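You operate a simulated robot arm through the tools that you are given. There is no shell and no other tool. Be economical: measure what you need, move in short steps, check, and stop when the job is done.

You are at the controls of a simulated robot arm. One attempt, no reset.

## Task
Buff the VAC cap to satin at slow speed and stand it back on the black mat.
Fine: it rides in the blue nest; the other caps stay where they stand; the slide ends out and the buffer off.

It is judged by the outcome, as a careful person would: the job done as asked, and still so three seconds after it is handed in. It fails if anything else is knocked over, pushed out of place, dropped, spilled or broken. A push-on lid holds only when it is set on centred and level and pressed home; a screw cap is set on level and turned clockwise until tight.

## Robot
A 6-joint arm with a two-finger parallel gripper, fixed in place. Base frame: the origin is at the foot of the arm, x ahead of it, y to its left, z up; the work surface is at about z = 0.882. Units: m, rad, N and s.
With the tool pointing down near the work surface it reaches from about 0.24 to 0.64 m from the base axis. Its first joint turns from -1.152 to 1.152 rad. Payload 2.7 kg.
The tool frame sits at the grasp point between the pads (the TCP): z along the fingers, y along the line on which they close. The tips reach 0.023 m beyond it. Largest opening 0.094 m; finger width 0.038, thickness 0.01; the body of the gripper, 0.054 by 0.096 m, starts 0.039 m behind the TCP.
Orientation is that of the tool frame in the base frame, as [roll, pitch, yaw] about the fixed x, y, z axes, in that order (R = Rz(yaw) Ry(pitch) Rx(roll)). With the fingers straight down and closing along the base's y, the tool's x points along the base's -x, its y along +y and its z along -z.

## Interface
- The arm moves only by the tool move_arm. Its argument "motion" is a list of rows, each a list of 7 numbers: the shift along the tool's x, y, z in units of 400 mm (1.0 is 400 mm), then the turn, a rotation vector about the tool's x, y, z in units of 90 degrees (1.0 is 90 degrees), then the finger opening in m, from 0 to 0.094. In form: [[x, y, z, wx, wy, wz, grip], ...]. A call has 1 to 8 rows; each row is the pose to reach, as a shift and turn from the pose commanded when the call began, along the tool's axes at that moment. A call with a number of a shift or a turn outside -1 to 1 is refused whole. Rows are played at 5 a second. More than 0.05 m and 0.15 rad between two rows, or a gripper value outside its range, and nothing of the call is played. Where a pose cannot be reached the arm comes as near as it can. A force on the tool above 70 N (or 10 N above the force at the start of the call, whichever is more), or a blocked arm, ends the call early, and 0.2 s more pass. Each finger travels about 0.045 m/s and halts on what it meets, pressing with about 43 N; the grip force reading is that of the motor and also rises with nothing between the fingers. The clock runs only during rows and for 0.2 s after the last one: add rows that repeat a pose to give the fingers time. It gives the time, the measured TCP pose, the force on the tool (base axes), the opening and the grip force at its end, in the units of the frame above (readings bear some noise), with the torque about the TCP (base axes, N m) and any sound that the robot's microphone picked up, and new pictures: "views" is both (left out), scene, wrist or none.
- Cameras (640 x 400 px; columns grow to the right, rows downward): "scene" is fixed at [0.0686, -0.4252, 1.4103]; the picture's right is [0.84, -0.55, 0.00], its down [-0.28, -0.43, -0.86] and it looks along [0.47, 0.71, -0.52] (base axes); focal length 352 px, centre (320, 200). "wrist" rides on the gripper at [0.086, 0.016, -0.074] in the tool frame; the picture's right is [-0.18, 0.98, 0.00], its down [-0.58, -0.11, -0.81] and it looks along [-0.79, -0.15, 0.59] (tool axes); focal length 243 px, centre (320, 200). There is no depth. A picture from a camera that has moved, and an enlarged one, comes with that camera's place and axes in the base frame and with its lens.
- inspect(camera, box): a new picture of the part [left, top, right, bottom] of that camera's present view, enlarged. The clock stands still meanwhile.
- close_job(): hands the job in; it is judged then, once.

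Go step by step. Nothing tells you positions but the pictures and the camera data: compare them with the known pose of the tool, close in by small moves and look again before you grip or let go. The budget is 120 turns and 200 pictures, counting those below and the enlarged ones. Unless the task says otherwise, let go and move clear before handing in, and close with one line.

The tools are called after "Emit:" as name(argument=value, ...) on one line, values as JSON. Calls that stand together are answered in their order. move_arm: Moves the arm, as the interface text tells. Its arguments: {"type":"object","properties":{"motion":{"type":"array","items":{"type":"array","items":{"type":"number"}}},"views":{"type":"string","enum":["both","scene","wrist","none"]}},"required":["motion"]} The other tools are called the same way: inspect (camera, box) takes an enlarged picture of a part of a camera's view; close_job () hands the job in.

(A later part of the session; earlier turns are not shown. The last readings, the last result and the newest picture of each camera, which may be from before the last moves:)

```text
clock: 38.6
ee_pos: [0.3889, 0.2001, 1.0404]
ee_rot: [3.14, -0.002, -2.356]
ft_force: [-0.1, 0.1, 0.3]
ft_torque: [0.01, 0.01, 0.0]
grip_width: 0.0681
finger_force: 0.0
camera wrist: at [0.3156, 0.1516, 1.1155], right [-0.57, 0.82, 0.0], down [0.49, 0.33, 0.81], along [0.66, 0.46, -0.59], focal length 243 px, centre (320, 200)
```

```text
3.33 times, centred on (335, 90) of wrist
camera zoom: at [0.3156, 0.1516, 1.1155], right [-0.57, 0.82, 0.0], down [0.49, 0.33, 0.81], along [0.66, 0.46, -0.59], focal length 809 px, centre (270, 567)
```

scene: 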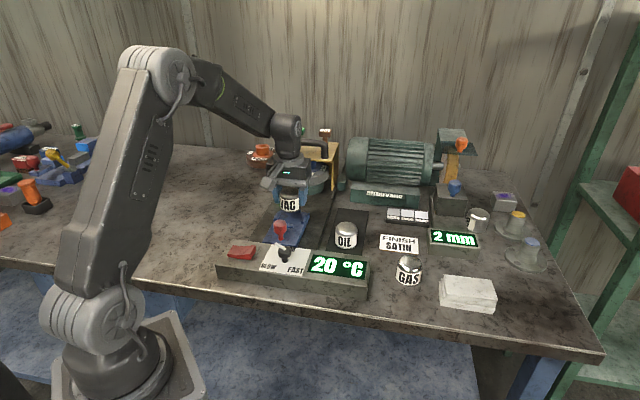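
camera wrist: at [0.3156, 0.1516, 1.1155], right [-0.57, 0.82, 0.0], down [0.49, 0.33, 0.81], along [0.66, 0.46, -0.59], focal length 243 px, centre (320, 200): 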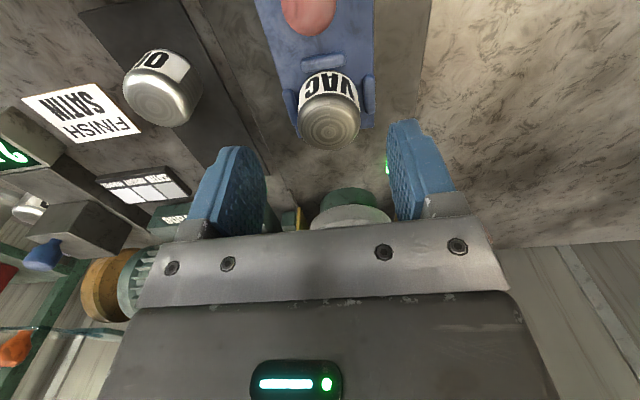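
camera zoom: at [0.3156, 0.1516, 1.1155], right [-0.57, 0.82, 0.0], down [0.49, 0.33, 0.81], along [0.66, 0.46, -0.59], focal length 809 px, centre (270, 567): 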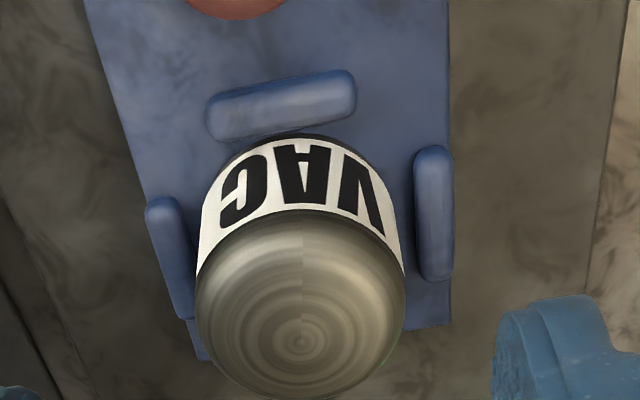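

The cap sits inside the lugs. Next is the power rocker, with its raised right end at about [0.265, 0.142, 0.93]; I'll move above it with the fingers closed.

Emit:
move_arm(motion=[[0.08, 0.03, 0, 0, 0, 0, 0.04], [0.16, 0.06, 0, 0, 0, 0, 0.02], [0.24, 0.09, 0, 0, 0, 0, 0], [0.322, 0.116, 0.03, 0, 0, 0, 0], [0.322, 0.116, 0.1, 0, 0, 0, 0], [0.322, 0.116, 0.14, 0, 0, 0, 0], [0.322, 0.116, 0.14, 0, 0, 0, 0]])

Emit:
inspect(camera="scene", box=[210, 200, 310, 290])

Emit:
inspect(camera="wrist", box=[220, 40, 420, 240])

```text
clock: 40.2
ee_pos: [0.2644, 0.143, 0.9836]
ee_rot: [-3.14, 0.0, -2.356]
ft_force: [-0.4, 0.1, 0.7]
ft_torque: [0.0, 0.0, 0.02]
grip_width: 0.0
finger_force: 42.4
camera wrist: at [0.1924, 0.0946, 1.0585], right [-0.57, 0.82, 0.0], down [0.49, 0.33, 0.81], along [0.67, 0.46, -0.59], focal length 243 px, centre (320, 200)
```

scene: 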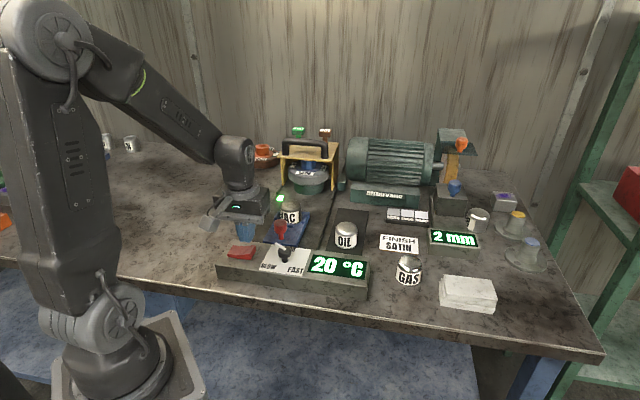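
wrist: 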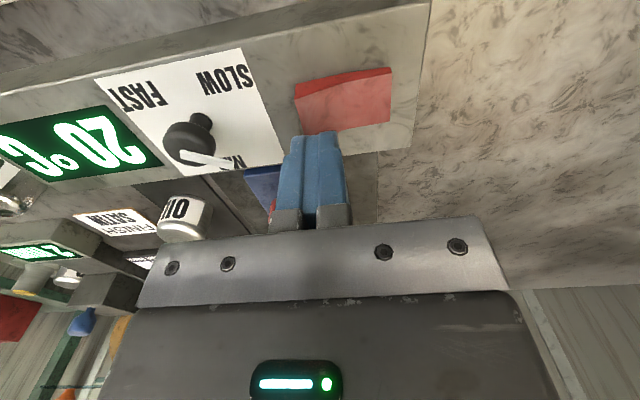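

```text
4.44 times, centred on (260, 245) of scene
camera zoom: at [0.0686, -0.4252, 1.4103], right [0.84, -0.55, 0.0], down [-0.28, -0.43, -0.86], along [0.47, 0.71, -0.52], focal length 1566 px, centre (587, 0)
```

zoom: 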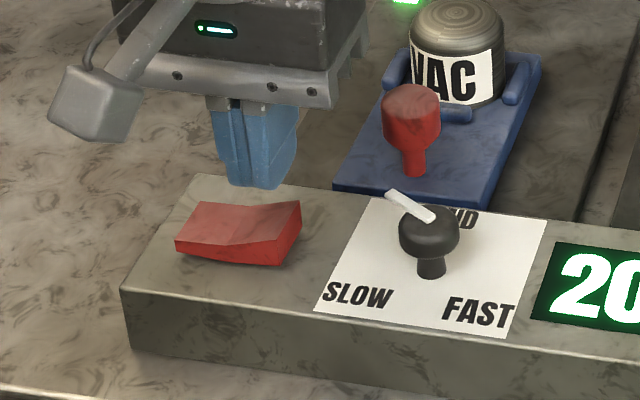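

```text
2.00 times, centred on (320, 140) of wrist
camera zoom: at [0.1924, 0.0946, 1.0585], right [-0.57, 0.82, 0.0], down [0.49, 0.33, 0.81], along [0.67, 0.46, -0.59], focal length 485 px, centre (320, 320)
```

zoom: 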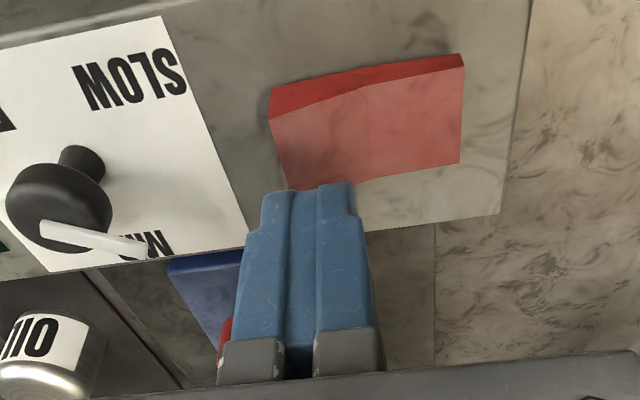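

Aligned above the raised end of the rocker. I'll press down in small steps.

Emit:
move_arm(motion=[[0, 0, 0.05, 0, 0, 0, 0], [0, 0, 0.075, 0, 0, 0, 0], [0, 0, 0.09, 0, 0, 0, 0], [0, 0, 0.1, 0, 0, 0, 0], [0, 0, 0.11, 0, 0, 0, 0]], views="none")

Emit:
inspect(camera="scene", box=[210, 200, 310, 290])

```text
clock: 40.9
ee_pos: [0.2651, 0.1425, 0.9563]
ee_rot: [-3.138, 0.005, -2.354]
ft_force: [-7.3, -7.6, 18.8]
ft_torque: [-0.11, 0.42, 0.14]
grip_width: 0.0
finger_force: 42.5
stopped in row 3: the force on the tool passed its limit at 91 N (the readings are from after the stop); the commanded pose is now the measured one
```

```text
4.44 times, centred on (260, 245) of scene
camera zoom: at [0.0682, -0.4255, 1.4102], right [0.84, -0.55, 0.0], down [-0.28, -0.43, -0.86], along [0.47, 0.71, -0.52], focal length 1566 px, centre (587, 0)
```

zoom: 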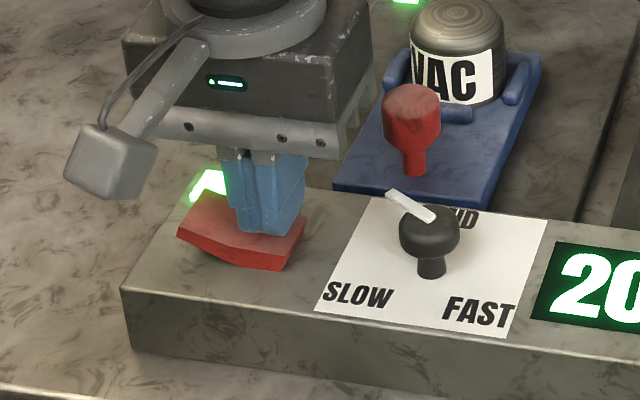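

The rocker tipped and a green lamp shows behind it. I'll rise and look.

Emit:
move_arm(motion=[[0, 0, -0.03, 0, 0, 0, 0], [0, 0, -0.1, 0, 0, 0, 0], [0, 0, -0.18, 0, 0, 0, 0.0]])

Emit:
inspect(camera="scene", box=[210, 200, 310, 290])

Emit:
inspect(camera="scene", box=[260, 120, 350, 220])

```text
clock: 41.7
ee_pos: [0.2654, 0.1423, 1.0278]
ee_rot: [-3.138, 0.005, -2.354]
ft_force: [0.4, 0.3, 0.4]
ft_torque: [-0.01, 0.01, 0.01]
grip_width: 0.0
finger_force: 42.5
camera wrist: at [0.1936, 0.094, 1.103], right [-0.57, 0.82, 0.0], down [0.48, 0.34, 0.81], along [0.67, 0.46, -0.59], focal length 243 px, centre (320, 200)
```

scene: 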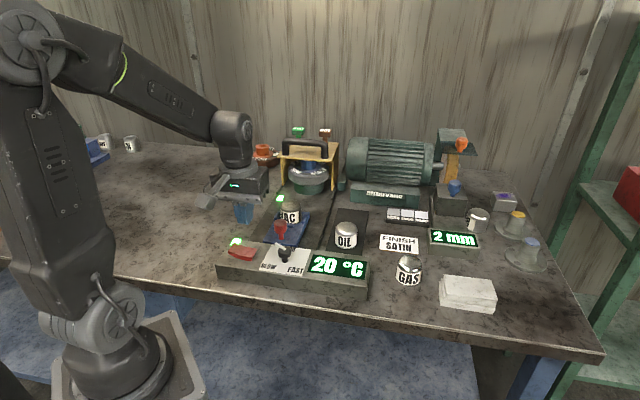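
wrist: 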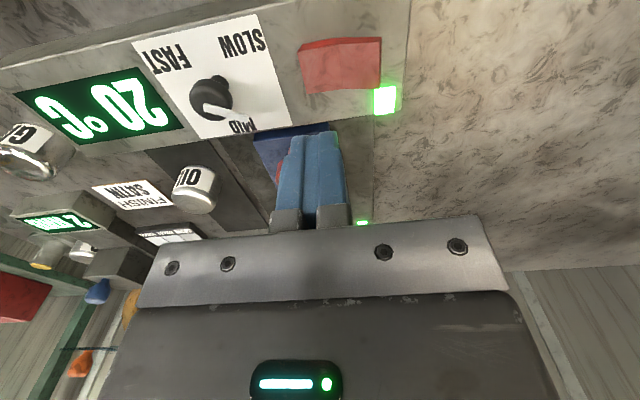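

```text
4.44 times, centred on (260, 245) of scene
camera zoom: at [0.0686, -0.4252, 1.4103], right [0.84, -0.55, 0.0], down [-0.28, -0.43, -0.86], along [0.47, 0.71, -0.52], focal length 1566 px, centre (587, 0)
```

zoom: 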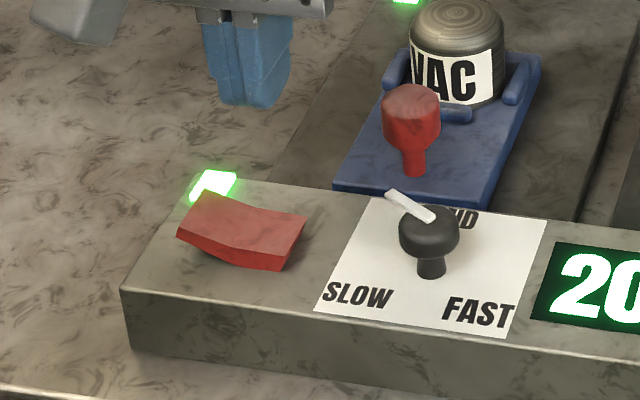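

```text
4.00 times, centred on (305, 170) of scene
camera zoom: at [0.0686, -0.4252, 1.4103], right [0.84, -0.55, 0.0], down [-0.28, -0.43, -0.86], along [0.47, 0.71, -0.52], focal length 1410 px, centre (380, 320)
```

zoom: 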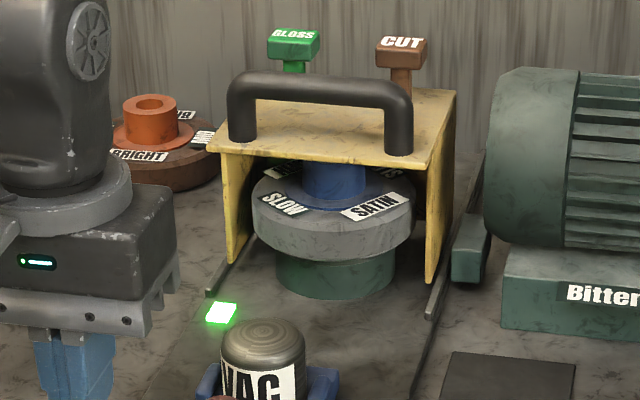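

The wheel is turning and the power lamp is lit. Now I'll go over the red slide knob with the gripper open.

Emit:
move_arm(motion=[[-0.07, -0.04, 0, 0, 0, 0, 0.03], [-0.14, -0.08, 0, 0, 0, 0, 0.05], [-0.2055, -0.122, 0, 0, 0, 0, 0.065], [-0.2055, -0.122, 0.07, 0, 0, 0, 0.065], [-0.2055, -0.122, 0.07, 0, 0, 0, 0.065]])

Emit:
inspect(camera="scene", box=[250, 170, 350, 260])

Emit:
inspect(camera="wrist", box=[220, 20, 420, 220])

```text
clock: 42.9
ee_pos: [0.3584, 0.1667, 1.0013]
ee_rot: [-3.14, 0.005, -2.353]
ft_force: [0.4, 0.5, 0.6]
ft_torque: [-0.02, -0.01, -0.02]
grip_width: 0.0649
finger_force: 0.1
camera wrist: at [0.2864, 0.118, 1.0749], right [-0.57, 0.82, 0.0], down [0.48, 0.33, 0.81], along [0.67, 0.46, -0.59], focal length 243 px, centre (320, 200)
```

scene: 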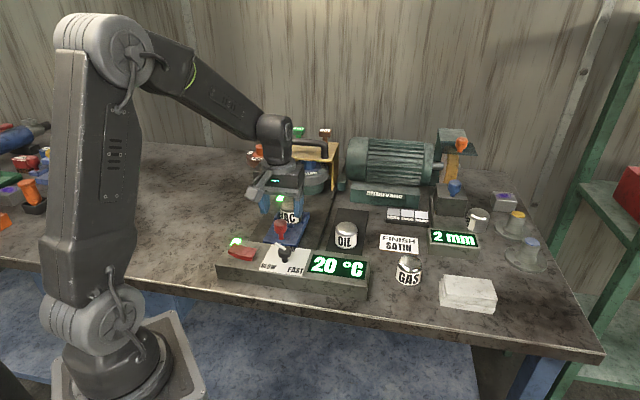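
wrist: 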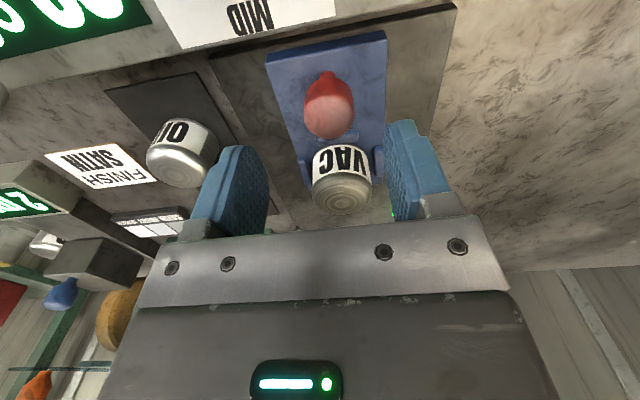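

```text
4.44 times, centred on (300, 215) of scene
camera zoom: at [0.0686, -0.4252, 1.4103], right [0.84, -0.55, 0.0], down [-0.28, -0.43, -0.86], along [0.47, 0.71, -0.52], focal length 1566 px, centre (409, 133)
```

zoom: 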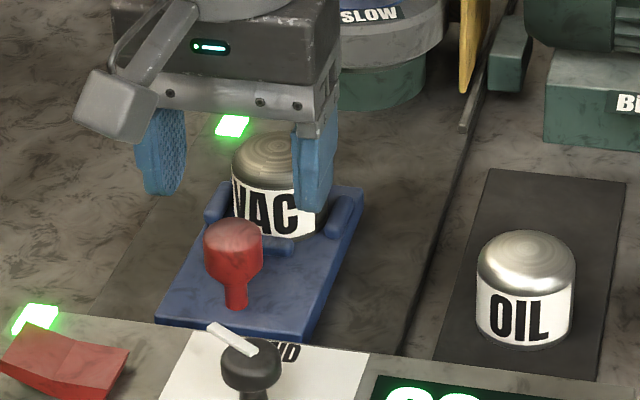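

```text
2.00 times, centred on (320, 120) of wrist
camera zoom: at [0.2864, 0.118, 1.0749], right [-0.57, 0.82, 0.0], down [0.48, 0.33, 0.81], along [0.67, 0.46, -0.59], focal length 485 px, centre (320, 360)
```

zoom: 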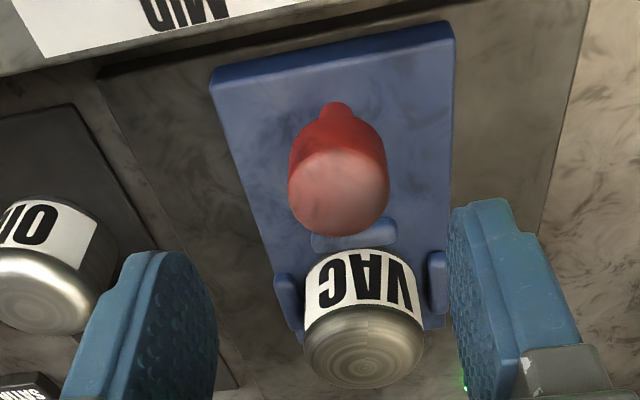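

The knob is at f≈0.372, l≈−0.130. I'll correct 5 mm left, descend and close on it.

Emit:
move_arm(motion=[[0, 0.0137, 0.05, 0, 0, 0, 0.065], [0, 0.0137, 0.11, 0, 0, 0, 0.065], [0, 0.0137, 0.153, 0, 0, 0, 0.065], [0, 0.0137, 0.153, 0, 0, 0, 0.045], [0, 0.0137, 0.153, 0, 0, 0, 0.025], [0, 0.0137, 0.153, 0, 0, 0, 0.02], [0, 0.0137, 0.153, 0, 0, 0, 0.02]])

Emit:
inspect(camera="scene", box=[250, 170, 350, 260])

```text
clock: 44.5
ee_pos: [0.355, 0.1712, 0.9395]
ee_rot: [-3.138, 0.003, -2.355]
ft_force: [-2.6, 2.9, -3.6]
ft_torque: [0.19, -0.17, 0.0]
grip_width: 0.0294
finger_force: 44.6
camera wrist: at [0.2824, 0.1218, 1.0137], right [-0.57, 0.82, 0.0], down [0.48, 0.33, 0.81], along [0.67, 0.46, -0.59], focal length 243 px, centre (320, 200)
```

scene: 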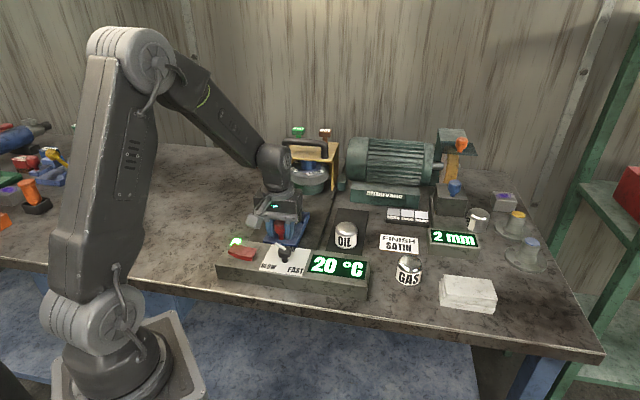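
wrist: 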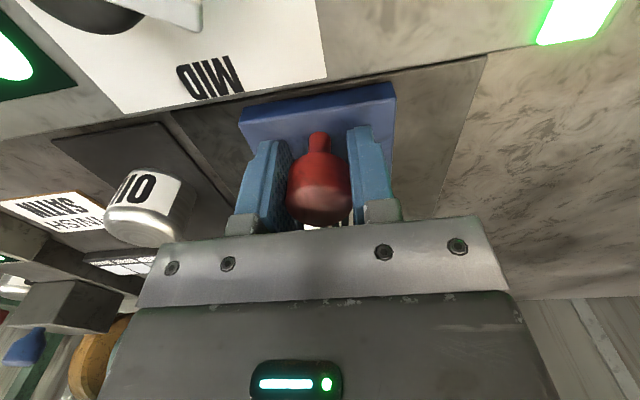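

```text
4.44 times, centred on (300, 215) of scene
camera zoom: at [0.0686, -0.4251, 1.4103], right [0.84, -0.55, 0.0], down [-0.28, -0.43, -0.86], along [0.47, 0.71, -0.52], focal length 1566 px, centre (409, 133)
```

zoom: 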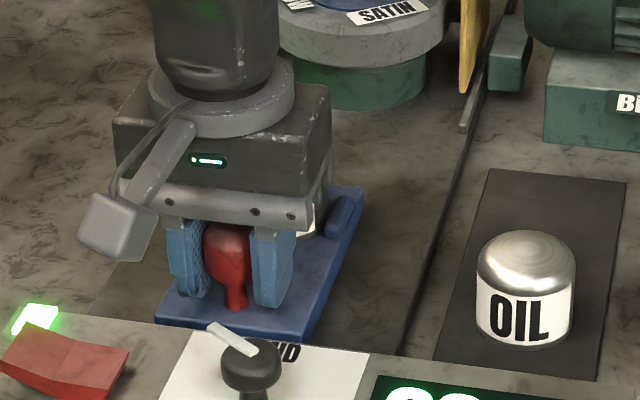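

The slide knob is firmly gripped. I'll push the slide in slowly, watching the forces.

Emit:
move_arm(motion=[[-0.03, 0, 0, 0, 0, 0, 0.02], [-0.06, 0, 0, 0, 0, 0, 0.02], [-0.09, 0, 0, 0, 0, 0, 0.02], [-0.12, 0, 0, 0, 0, 0, 0.02], [-0.15, 0, 0, 0, 0, 0, 0.02]])

Emit:
inspect(camera="scene", box=[250, 140, 350, 250])

```text
clock: 45.7
ee_pos: [0.3962, 0.212, 0.9387]
ee_rot: [-3.137, 0.001, -2.355]
ft_force: [-1.9, 0.8, -21.7]
ft_torque: [0.47, -0.44, 0.01]
grip_width: 0.0289
finger_force: 44.7
camera wrist: at [0.3242, 0.1637, 1.014], right [-0.57, 0.82, 0.0], down [0.49, 0.34, 0.81], along [0.67, 0.46, -0.59], focal length 243 px, centre (320, 200)
```

scene: 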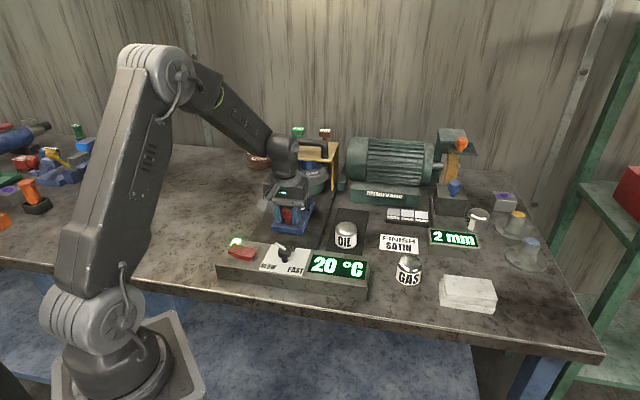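
wrist: 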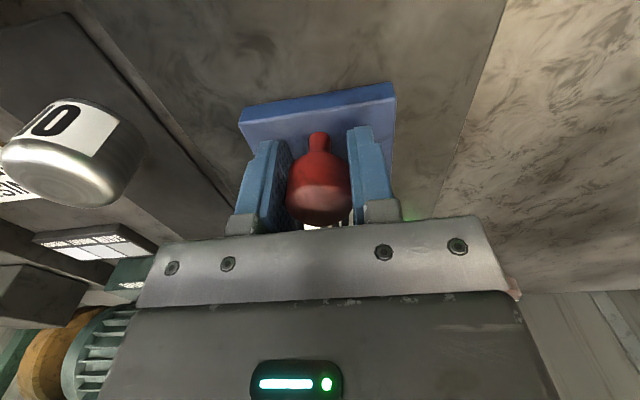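

```text
3.64 times, centred on (300, 195) of scene
camera zoom: at [0.0688, -0.4251, 1.4103], right [0.84, -0.55, 0.0], down [-0.29, -0.43, -0.86], along [0.47, 0.71, -0.52], focal length 1282 px, centre (393, 218)
```

zoom: 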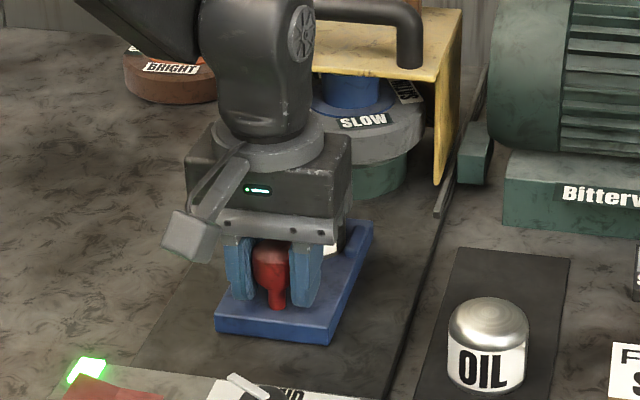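

The slide runs freely. I'll continue, lowering 1.5 mm to relieve the vertical pull.

Emit:
move_arm(motion=[[-0.02, 0, 0.004, 0, 0, 0, 0.02], [-0.05, 0, 0.004, 0, 0, 0, 0.02], [-0.08, 0, 0.004, 0, 0, 0, 0.02], [-0.1, 0, 0.004, 0, 0, 0, 0.02], [-0.12, 0, 0.004, 0, 0, 0, 0.02]])

Emit:
inspect(camera="scene", box=[250, 130, 350, 230])

```text
clock: 46.9
ee_pos: [0.4313, 0.2476, 0.9396]
ee_rot: [-3.135, 0.007, -2.352]
ft_force: [-0.3, -1.7, -0.6]
ft_torque: [-0.16, 0.05, 0.14]
grip_width: 0.0292
finger_force: 45.1
camera wrist: at [0.3589, 0.1985, 1.0135], right [-0.57, 0.82, 0.0], down [0.48, 0.33, 0.81], along [0.67, 0.46, -0.58], focal length 243 px, centre (320, 200)
```

scene: 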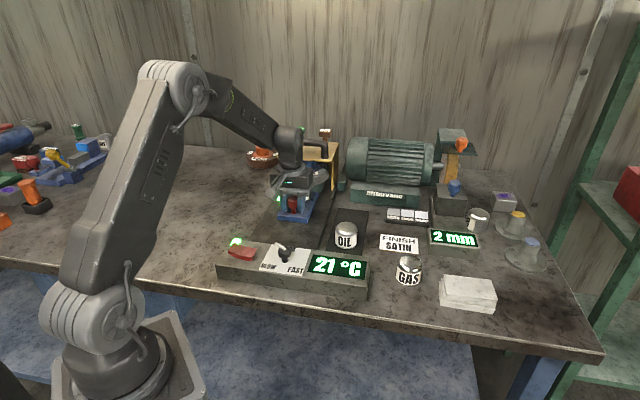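
wrist: 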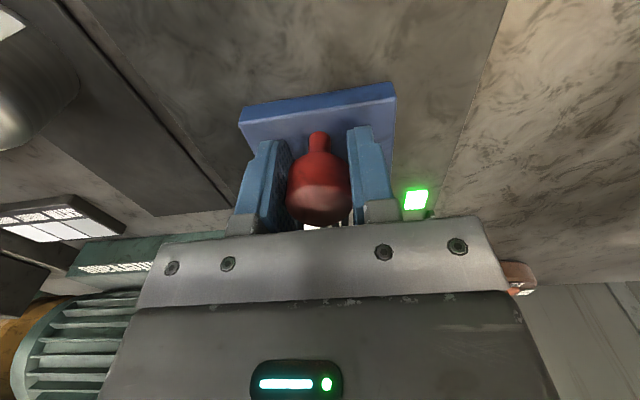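

```text
4.00 times, centred on (300, 180) of scene
camera zoom: at [0.0686, -0.4252, 1.4102], right [0.84, -0.55, 0.0], down [-0.28, -0.43, -0.86], along [0.47, 0.71, -0.52], focal length 1410 px, centre (400, 280)
```

zoom: 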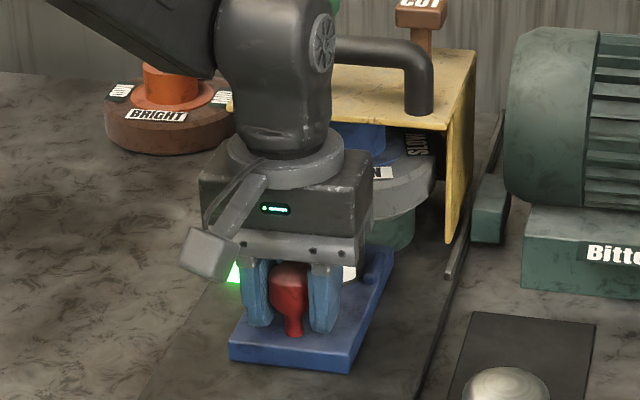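

The display reads 21 °C. I'll keep pushing in smaller steps towards the wheel.

Emit:
move_arm(motion=[[-0.02, 0, 0, 0, 0, 0, 0.02], [-0.04, 0, 0, 0, 0, 0, 0.02], [-0.06, 0, 0, 0, 0, 0, 0.02], [-0.08, 0, 0, 0, 0, 0, 0.02]], views="scene")

Emit:
inspect(camera="scene", box=[260, 120, 350, 220])

```text
clock: 47.9
ee_pos: [0.4482, 0.2642, 0.9368]
ee_rot: [3.141, -0.021, -2.355]
ft_force: [-37.7, -39.5, 9.8]
ft_torque: [-0.61, -0.07, -0.29]
grip_width: 0.0287
finger_force: 23.6
```

scene: 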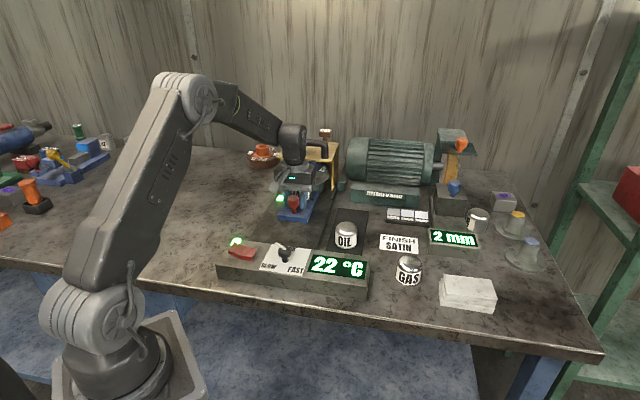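

```text
4.00 times, centred on (305, 170) of scene
camera zoom: at [0.0674, -0.4263, 1.4099], right [0.84, -0.55, 0.0], down [-0.28, -0.43, -0.86], along [0.47, 0.71, -0.52], focal length 1410 px, centre (380, 320)
```

zoom: 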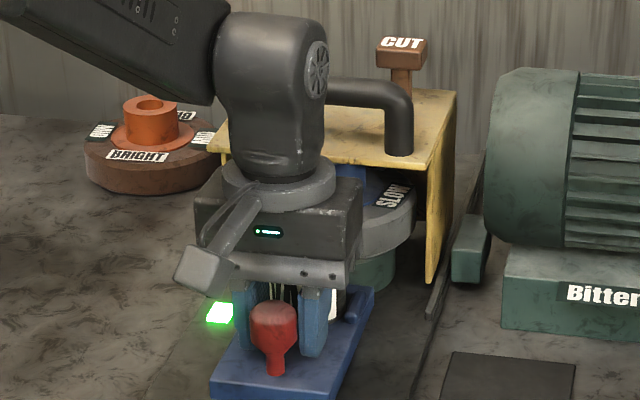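

The slide has reached its stop. I'll relieve the push force, keep hold and dwell about a second while watching.

Emit:
move_arm(motion=[[0.018, 0, 0, 0, 0, 0, 0.02], [0.018, 0, 0, 0, 0, 0, 0.02], [0.018, 0, 0, 0, 0, 0, 0.02], [0.018, 0, 0, 0, 0, 0, 0.02], [0.018, 0, 0, 0, 0, 0, 0.02]])

Emit:
inspect(camera="scene", box=[265, 150, 335, 230])

Emit:
inspect(camera="wrist", box=[220, 80, 440, 240])

```text
clock: 49.1
ee_pos: [0.4476, 0.2638, 0.9378]
ee_rot: [-3.139, -0.004, -2.353]
ft_force: [1.8, -14.4, -23.2]
ft_torque: [-0.41, 0.38, -0.56]
grip_width: 0.0284
finger_force: 44.8
camera wrist: at [0.3757, 0.2151, 1.0115], right [-0.57, 0.82, 0.0], down [0.49, 0.34, 0.81], along [0.67, 0.46, -0.59], focal length 243 px, centre (320, 200)
```

scene: 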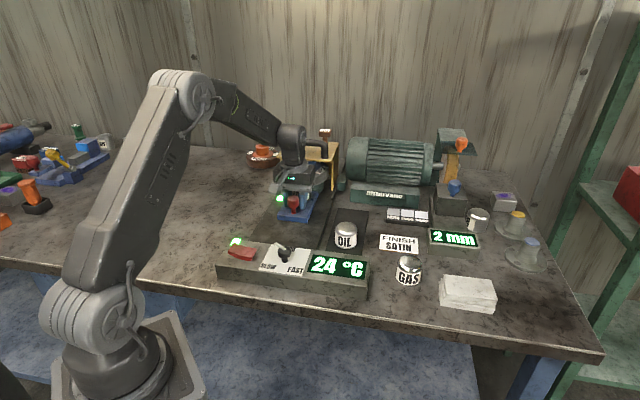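
wrist: 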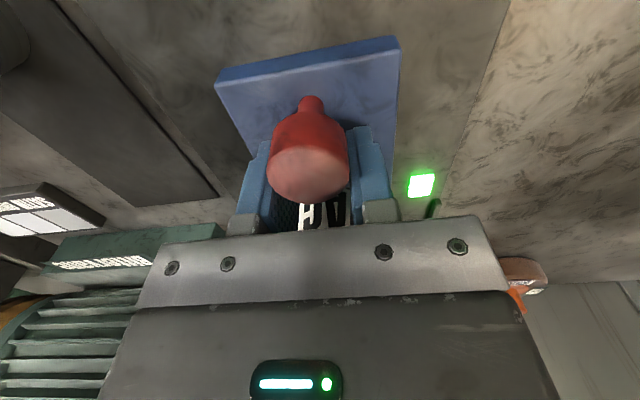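

```text
5.00 times, centred on (300, 190) of scene
camera zoom: at [0.0689, -0.4254, 1.4102], right [0.84, -0.55, 0.0], down [-0.29, -0.43, -0.86], along [0.47, 0.71, -0.52], focal length 1762 px, centre (420, 250)
```

zoom: 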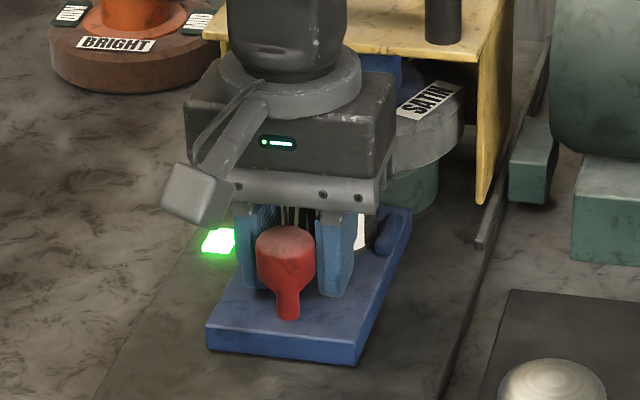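

```text
2.50 times, centred on (330, 160) of wrist
camera zoom: at [0.3757, 0.2151, 1.0115], right [-0.57, 0.82, 0.0], down [0.49, 0.34, 0.81], along [0.67, 0.46, -0.59], focal length 606 px, centre (295, 300)
```

zoom: 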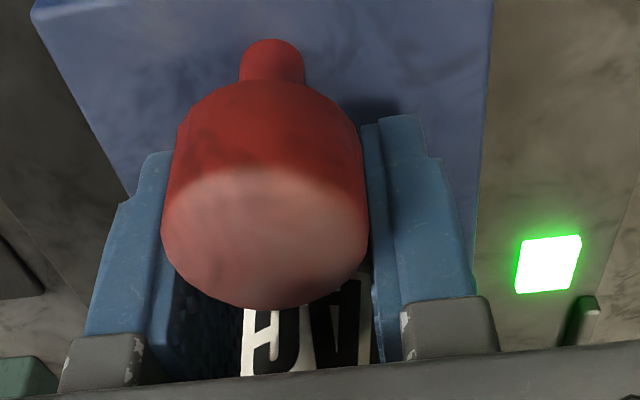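

The cap is against the wheel and warming (24 °C). I'll dwell a little longer, then pull out to inspect.

Emit:
move_arm(motion=[[0, 0, 0.003, 0, 0, 0, 0.02], [0, 0, 0.003, 0, 0, 0, 0.02], [0, 0, 0.003, 0, 0, 0, 0.02], [0, 0, 0.003, 0, 0, 0, 0.02], [0, 0, 0.003, 0, 0, 0, 0.02], [0, 0, 0.003, 0, 0, 0, 0.02]], views="scene")

Emit:
inspect(camera="scene", box=[265, 150, 335, 230])

```text
clock: 50.5
ee_pos: [0.448, 0.2635, 0.9362]
ee_rot: [-3.138, 0.001, -2.353]
ft_force: [-5.0, -15.4, -11.1]
ft_torque: [-0.55, 0.66, -0.38]
grip_width: 0.0283
finger_force: 44.9
```

scene: 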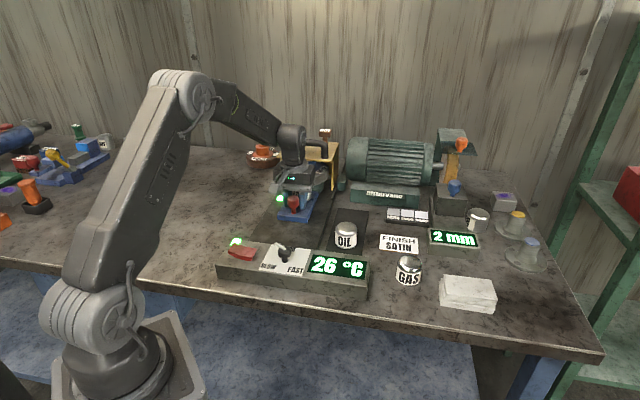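

```text
5.00 times, centred on (300, 190) of scene
camera zoom: at [0.0686, -0.4255, 1.4102], right [0.84, -0.55, 0.0], down [-0.29, -0.43, -0.86], along [0.47, 0.71, -0.52], focal length 1762 px, centre (420, 250)
```

zoom: 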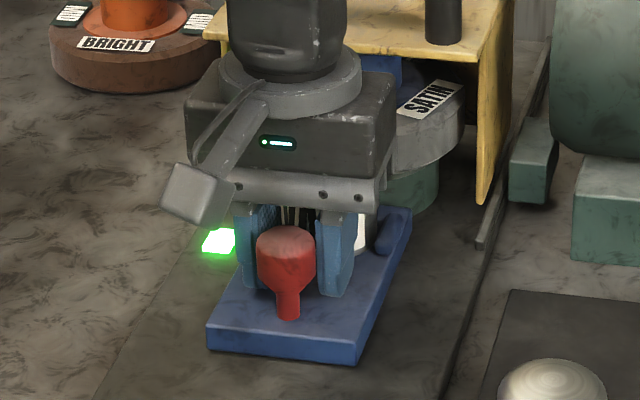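

The wheel label looks the same in two pictures; I'll check that the wheel is still turning and not stalled.

Emit:
move_arm(motion=[[0, 0, 0, 0, 0, 0, 0.02]], views="none")

Emit:
inspect(camera="scene", box=[265, 120, 365, 230])

```text
clock: 50.9
ee_pos: [0.4477, 0.2634, 0.9361]
ee_rot: [-3.138, 0.003, -2.355]
ft_force: [-5.3, -15.1, -10.0]
ft_torque: [-0.47, 0.6, -0.33]
grip_width: 0.0282
finger_force: 45.6
```

```text
3.64 times, centred on (315, 175) of scene
camera zoom: at [0.0686, -0.4255, 1.4102], right [0.84, -0.55, 0.0], down [-0.28, -0.43, -0.86], along [0.47, 0.71, -0.52], focal length 1282 px, centre (338, 291)
```

zoom: 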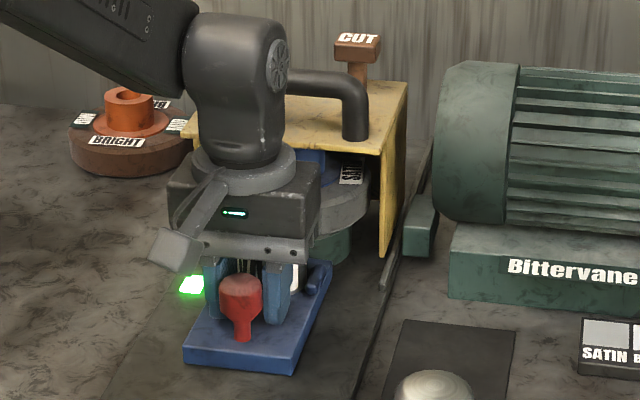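

It is turning. I'll pull the slide back out and look at the cap.

Emit:
move_arm(motion=[[0.03, 0, 0, 0, 0, 0, 0.02], [0.07, 0, 0, 0, 0, 0, 0.02], [0.11, 0, 0, 0, 0, 0, 0.02], [0.15, 0, 0, 0, 0, 0, 0.02], [0.19, 0, 0, 0, 0, 0, 0.02], [0.22, 0, 0, 0, 0, 0, 0.02], [0.25, 0, 0, 0, 0, 0, 0.02], [0.28, 0, 0, 0, 0, 0, 0.02]])

Emit:
inspect(camera="scene", box=[250, 150, 350, 260])

```text
clock: 52.7
ee_pos: [0.3677, 0.1853, 0.9368]
ee_rot: [-3.138, 0.002, -2.353]
ft_force: [5.9, -3.4, -22.7]
ft_torque: [0.52, -0.41, 0.06]
grip_width: 0.0284
finger_force: 45.4
camera wrist: at [0.2968, 0.1363, 1.0113], right [-0.57, 0.82, 0.0], down [0.48, 0.34, 0.81], along [0.67, 0.46, -0.59], focal length 243 px, centre (320, 200)
```

scene: 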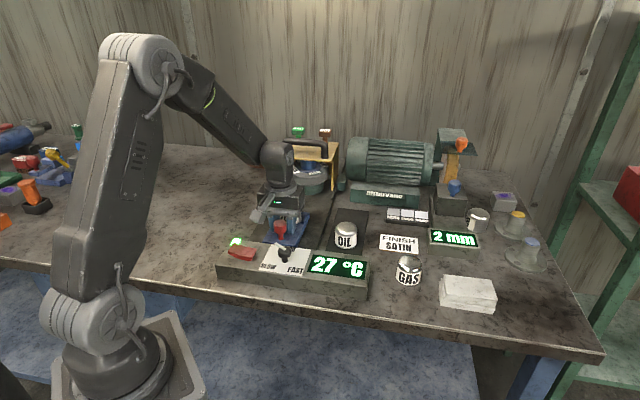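
wrist: 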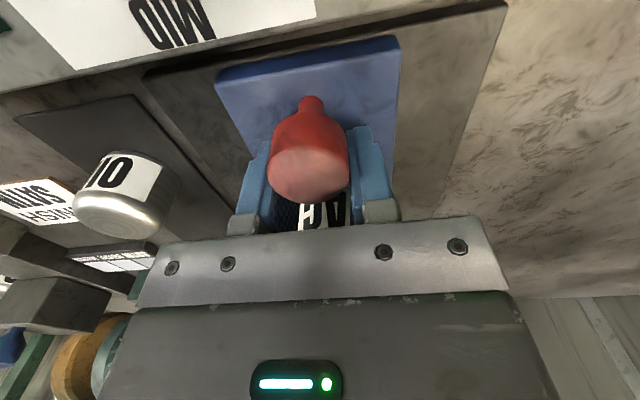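

```text
3.64 times, centred on (300, 205) of scene
camera zoom: at [0.069, -0.4252, 1.4102], right [0.84, -0.55, 0.0], down [-0.29, -0.43, -0.86], along [0.47, 0.71, -0.52], focal length 1282 px, centre (393, 182)
```

zoom: 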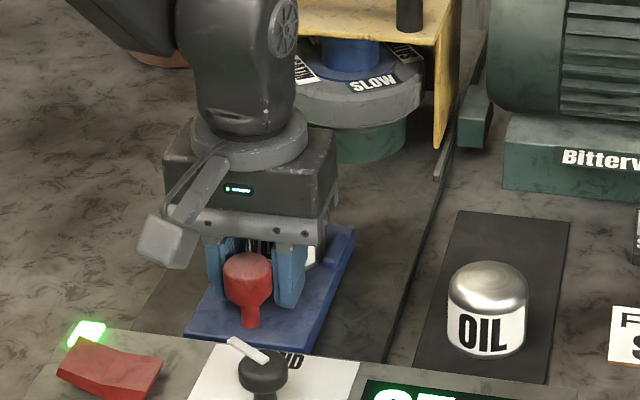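

I'll release the knob, rise and inspect the cap.

Emit:
move_arm(motion=[[0, 0, 0, 0, 0, 0, 0.04], [0, 0, 0, 0, 0, 0, 0.06], [0, 0, -0.06, 0, 0, 0, 0.065], [0, 0, -0.15, 0, 0, 0, 0.065], [0.06, 0, -0.22, 0, 0, 0, 0.065]])

Emit:
inspect(camera="scene", box=[270, 180, 370, 260])

Emit:
inspect(camera="wrist", box=[220, 20, 420, 220])

```text
clock: 53.9
ee_pos: [0.3536, 0.1692, 1.0248]
ee_rot: [-3.138, 0.004, -2.354]
ft_force: [-1.3, -0.1, -0.4]
ft_torque: [0.05, -0.01, -0.03]
grip_width: 0.0651
finger_force: 0.0
camera wrist: at [0.2804, 0.1196, 1.0995], right [-0.57, 0.82, 0.0], down [0.48, 0.33, 0.81], along [0.67, 0.46, -0.59], focal length 243 px, centre (320, 200)
```

scene: 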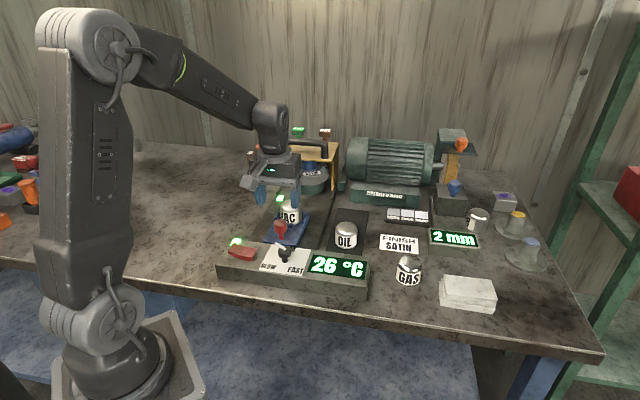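
wrist: 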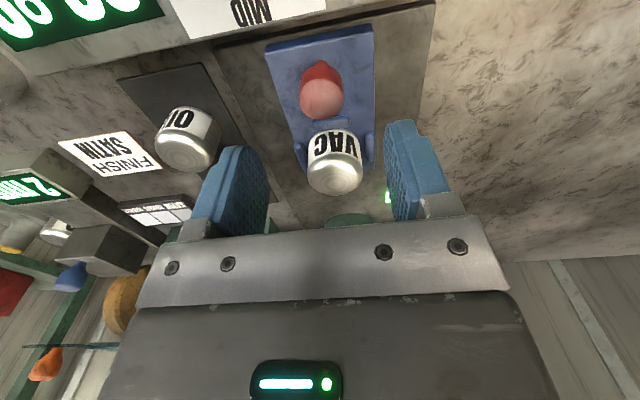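

```text
5.00 times, centred on (320, 220) of scene
camera zoom: at [0.0686, -0.4252, 1.4102], right [0.84, -0.55, 0.0], down [-0.28, -0.43, -0.86], along [0.47, 0.71, -0.52], focal length 1762 px, centre (320, 100)
```

zoom: 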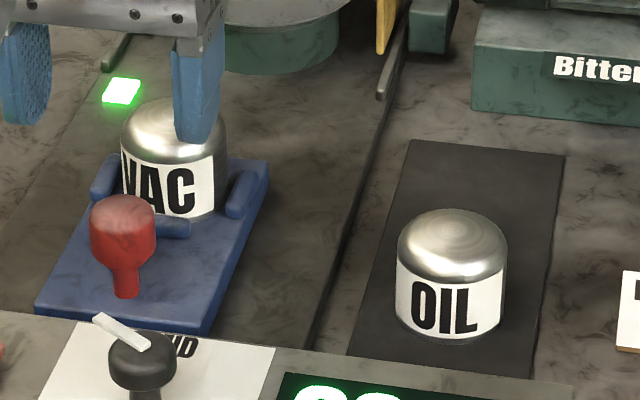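

```text
2.00 times, centred on (320, 120) of wrist
camera zoom: at [0.2804, 0.1196, 1.0995], right [-0.57, 0.82, 0.0], down [0.48, 0.33, 0.81], along [0.67, 0.46, -0.59], focal length 485 px, centre (320, 360)
```

zoom: 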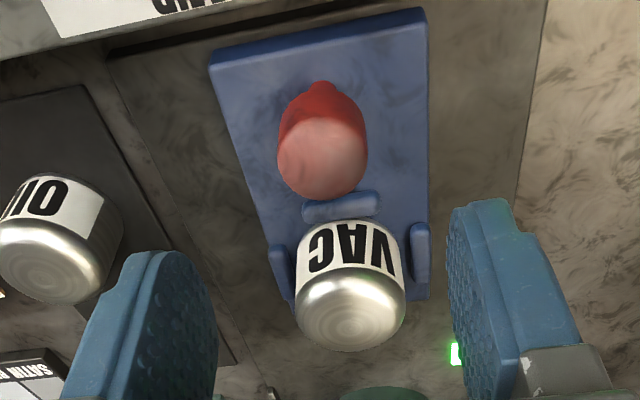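

The cap has clearly changed finish. I'll compare it with the reference swatches and the other caps up close.

Emit:
inspect(camera="wrist", box=[140, 90, 380, 240])

Emit:
inspect(camera="scene", box=[275, 192, 315, 232])

Emit:
inspect(camera="scene", box=[380, 200, 500, 290])

```text
2.67 times, centred on (260, 165) of wrist
camera zoom: at [0.2804, 0.1196, 1.0995], right [-0.57, 0.82, 0.0], down [0.48, 0.33, 0.81], along [0.67, 0.46, -0.59], focal length 647 px, centre (480, 293)
```

zoom: 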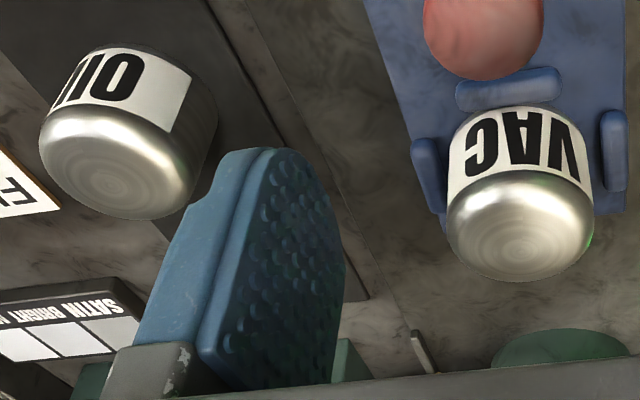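

```text
10.00 times, centred on (295, 212) of scene
camera zoom: at [0.0686, -0.4252, 1.4102], right [0.84, -0.55, 0.0], down [-0.28, -0.43, -0.86], along [0.47, 0.71, -0.52], focal length 3524 px, centre (570, 80)
```

zoom: 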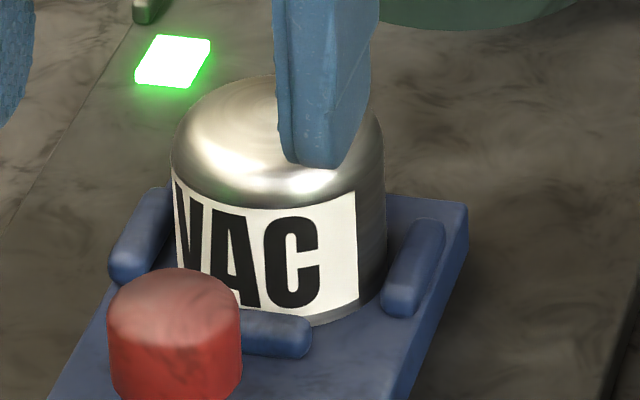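

```text
4.44 times, centred on (440, 245) of scene
camera zoom: at [0.0686, -0.4252, 1.4102], right [0.84, -0.55, 0.0], down [-0.28, -0.43, -0.86], along [0.47, 0.71, -0.52], focal length 1566 px, centre (-213, 0)
```

zoom: 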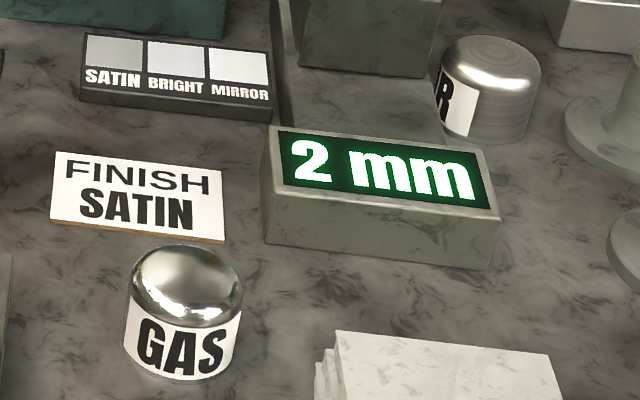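

VAC now matches OIL's satin sheen and is duller than the mirror GAS cap; the slide is back out. Next I'll turn the buffer off by pressing the raised left end of the rocker at about [0.2425, 0.163].

Emit:
move_arm(motion=[[0.05, 0.05, 0, 0, 0, 0, 0.04], [0.12, 0.1, 0, 0, 0, 0, 0.02], [0.17, 0.15, 0, 0, 0, 0, 0], [0.207, 0.186, 0.04, 0, 0, 0, 0], [0.207, 0.186, 0.1, 0, 0, 0, 0], [0.207, 0.186, 0.1, 0, 0, 0, 0]], views="wrist")

Emit:
inspect(camera="scene", box=[210, 200, 310, 290])

```text
clock: 55.3
ee_pos: [0.2401, 0.1624, 0.9855]
ee_rot: [-3.139, 0.006, -2.355]
ft_force: [-1.1, -0.9, -0.7]
ft_torque: [0.0, -0.03, -0.03]
grip_width: 0.0
finger_force: 42.4
camera wrist: at [0.1688, 0.1138, 1.0582], right [-0.57, 0.82, 0.0], down [0.48, 0.33, 0.81], along [0.67, 0.46, -0.59], focal length 243 px, centre (320, 200)
```

wrist: 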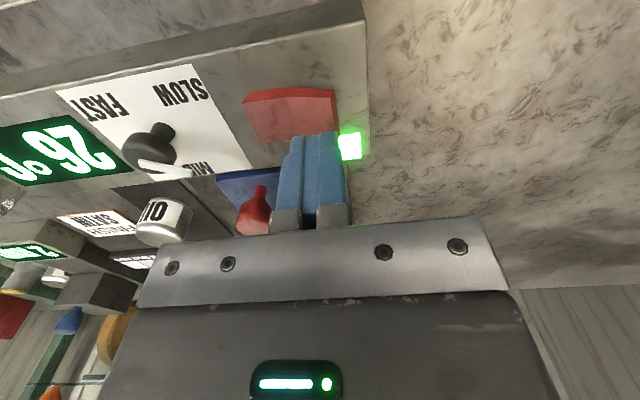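

```text
4.44 times, centred on (260, 245) of scene
camera zoom: at [0.0686, -0.4252, 1.4103], right [0.84, -0.55, 0.0], down [-0.28, -0.43, -0.86], along [0.47, 0.71, -0.52], focal length 1566 px, centre (587, 0)
```

zoom: 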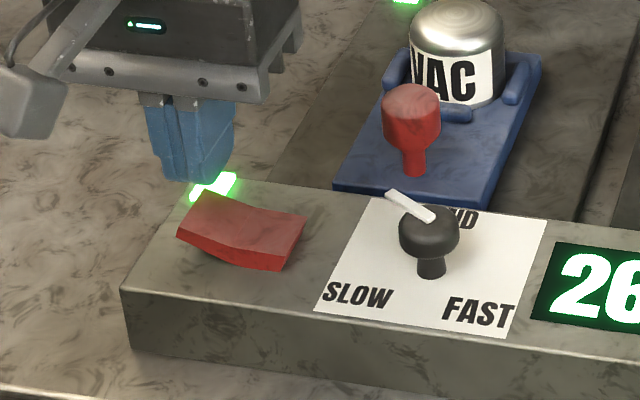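

The aim point falls on the rocker's raised end. Pressing now.

Emit:
move_arm(motion=[[0, 0, 0.045, 0, 0, 0, 0], [0, 0, 0.06, 0, 0, 0, 0], [0, 0, 0.07, 0, 0, 0, 0], [0, 0, 0.078, 0, 0, 0, 0], [0, 0, 0.086, 0, 0, 0, 0]], views="none")

Emit:
move_arm(motion=[[0, 0, -0.04, 0, 0, 0, 0], [0, 0, -0.1, 0, 0, 0, 0], [0, 0, -0.18, 0, 0, 0, 0.0]])

Emit:
inspect(camera="scene", box=[210, 130, 340, 290])

```text
clock: 56.3
ee_pos: [0.2407, 0.1632, 0.9583]
ee_rot: [-3.14, 0.007, -2.353]
ft_force: [-13.1, -1.7, 21.4]
ft_torque: [-0.32, 0.31, -0.16]
grip_width: 0.0
finger_force: 42.0
stopped in row 4: the force on the tool passed its limit at 83 N (the readings are from after the stop); the commanded pose is now the measured one
```

```text
clock: 57.1
ee_pos: [0.2402, 0.1637, 1.0291]
ee_rot: [-3.139, 0.009, -2.352]
ft_force: [0.6, 0.7, 1.0]
ft_torque: [0.01, -0.02, -0.01]
grip_width: 0.0
finger_force: 42.2
camera wrist: at [0.1681, 0.1146, 1.1025], right [-0.57, 0.82, 0.0], down [0.48, 0.33, 0.81], along [0.67, 0.46, -0.58], focal length 243 px, centre (320, 200)
```

scene: 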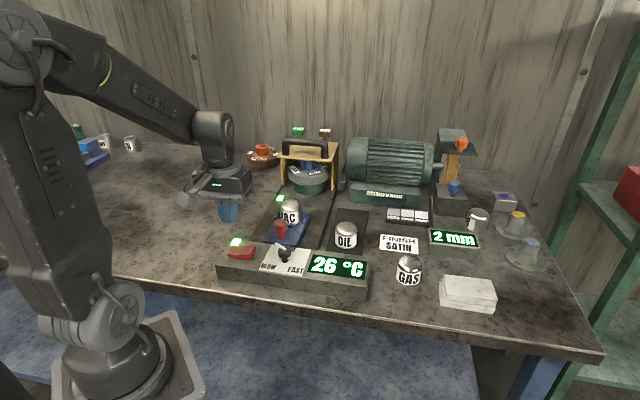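
wrist: 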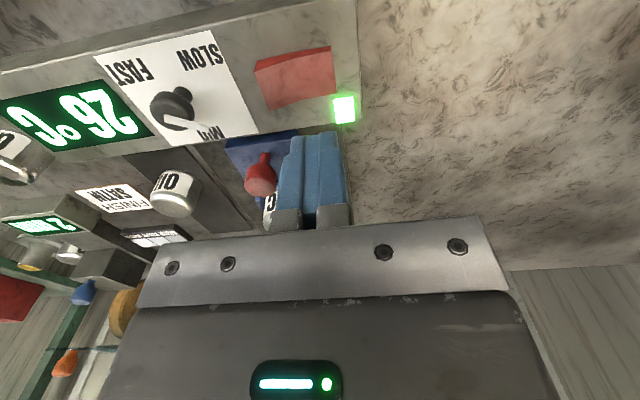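

```text
2.50 times, centred on (275, 210) of scene
camera zoom: at [0.0686, -0.4252, 1.4103], right [0.84, -0.55, 0.0], down [-0.28, -0.43, -0.86], along [0.47, 0.71, -0.52], focal length 881 px, centre (432, 175)
```

zoom: 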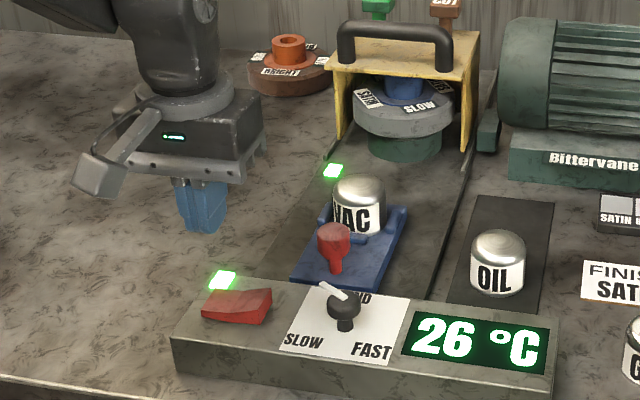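

The rocker is back in its first position, but the lamp is still lit — possibly while the wheel runs down. I'll wait a second and recheck the wheel and lamp.

Emit:
move_arm(motion=[[-0.01, -0.02, -0.01, 0, 0, 0, 0.0], [-0.03, -0.05, -0.01, 0, 0, 0, 0.02], [-0.06, -0.09, -0.01, 0, 0, 0, 0.04], [-0.1, -0.13, -0.01, 0, 0, 0, 0.06], [-0.1, -0.13, -0.01, 0, 0, 0, 0.06]], views="none")

Emit:
inspect(camera="scene", box=[210, 130, 340, 290])

Emit:
move_arm(motion=[[0, 0, 0, 0, 0, 0, 0.06], [0, 0, 0, 0, 0, 0, 0.06]], views="none")

Emit:
inspect(camera="scene", box=[210, 130, 340, 290])

```text
clock: 58.3
ee_pos: [0.3064, 0.1548, 1.0337]
ee_rot: [-3.141, 0.007, -2.351]
ft_force: [-0.6, 0.8, -0.9]
ft_torque: [0.02, 0.01, 0.02]
grip_width: 0.0597
finger_force: 0.1
```

```text
2.50 times, centred on (275, 210) of scene
camera zoom: at [0.0686, -0.4252, 1.4103], right [0.84, -0.55, 0.0], down [-0.28, -0.43, -0.86], along [0.47, 0.71, -0.52], focal length 881 px, centre (432, 175)
```

zoom: 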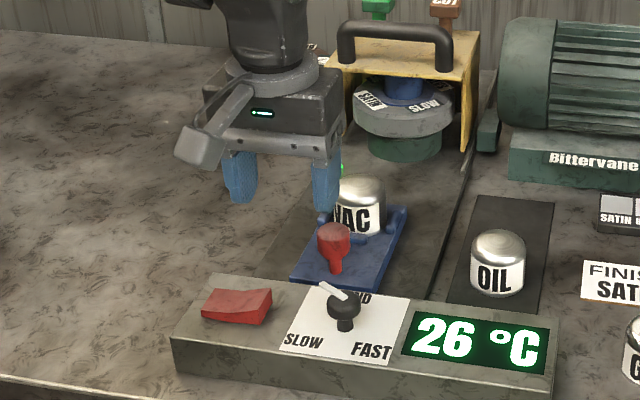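

```text
clock: 58.9
ee_pos: [0.3061, 0.1547, 1.0326]
ee_rot: [-3.141, 0.01, -2.352]
ft_force: [-0.6, -0.2, -0.1]
ft_torque: [0.0, -0.03, 0.0]
grip_width: 0.0599
finger_force: 0.0
```

```text
2.50 times, centred on (275, 210) of scene
camera zoom: at [0.0686, -0.4252, 1.4103], right [0.84, -0.55, 0.0], down [-0.28, -0.43, -0.86], along [0.47, 0.71, -0.52], focal length 881 px, centre (432, 175)
```

zoom: 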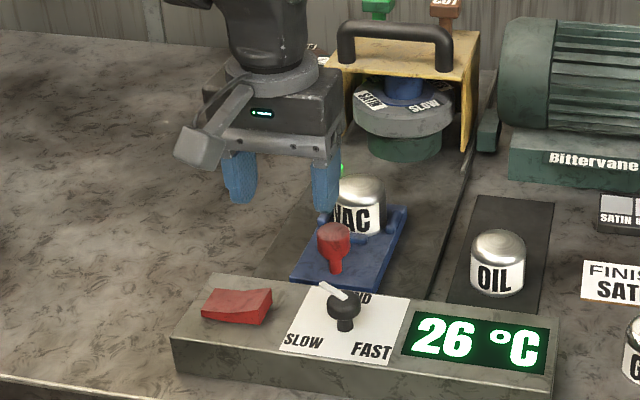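

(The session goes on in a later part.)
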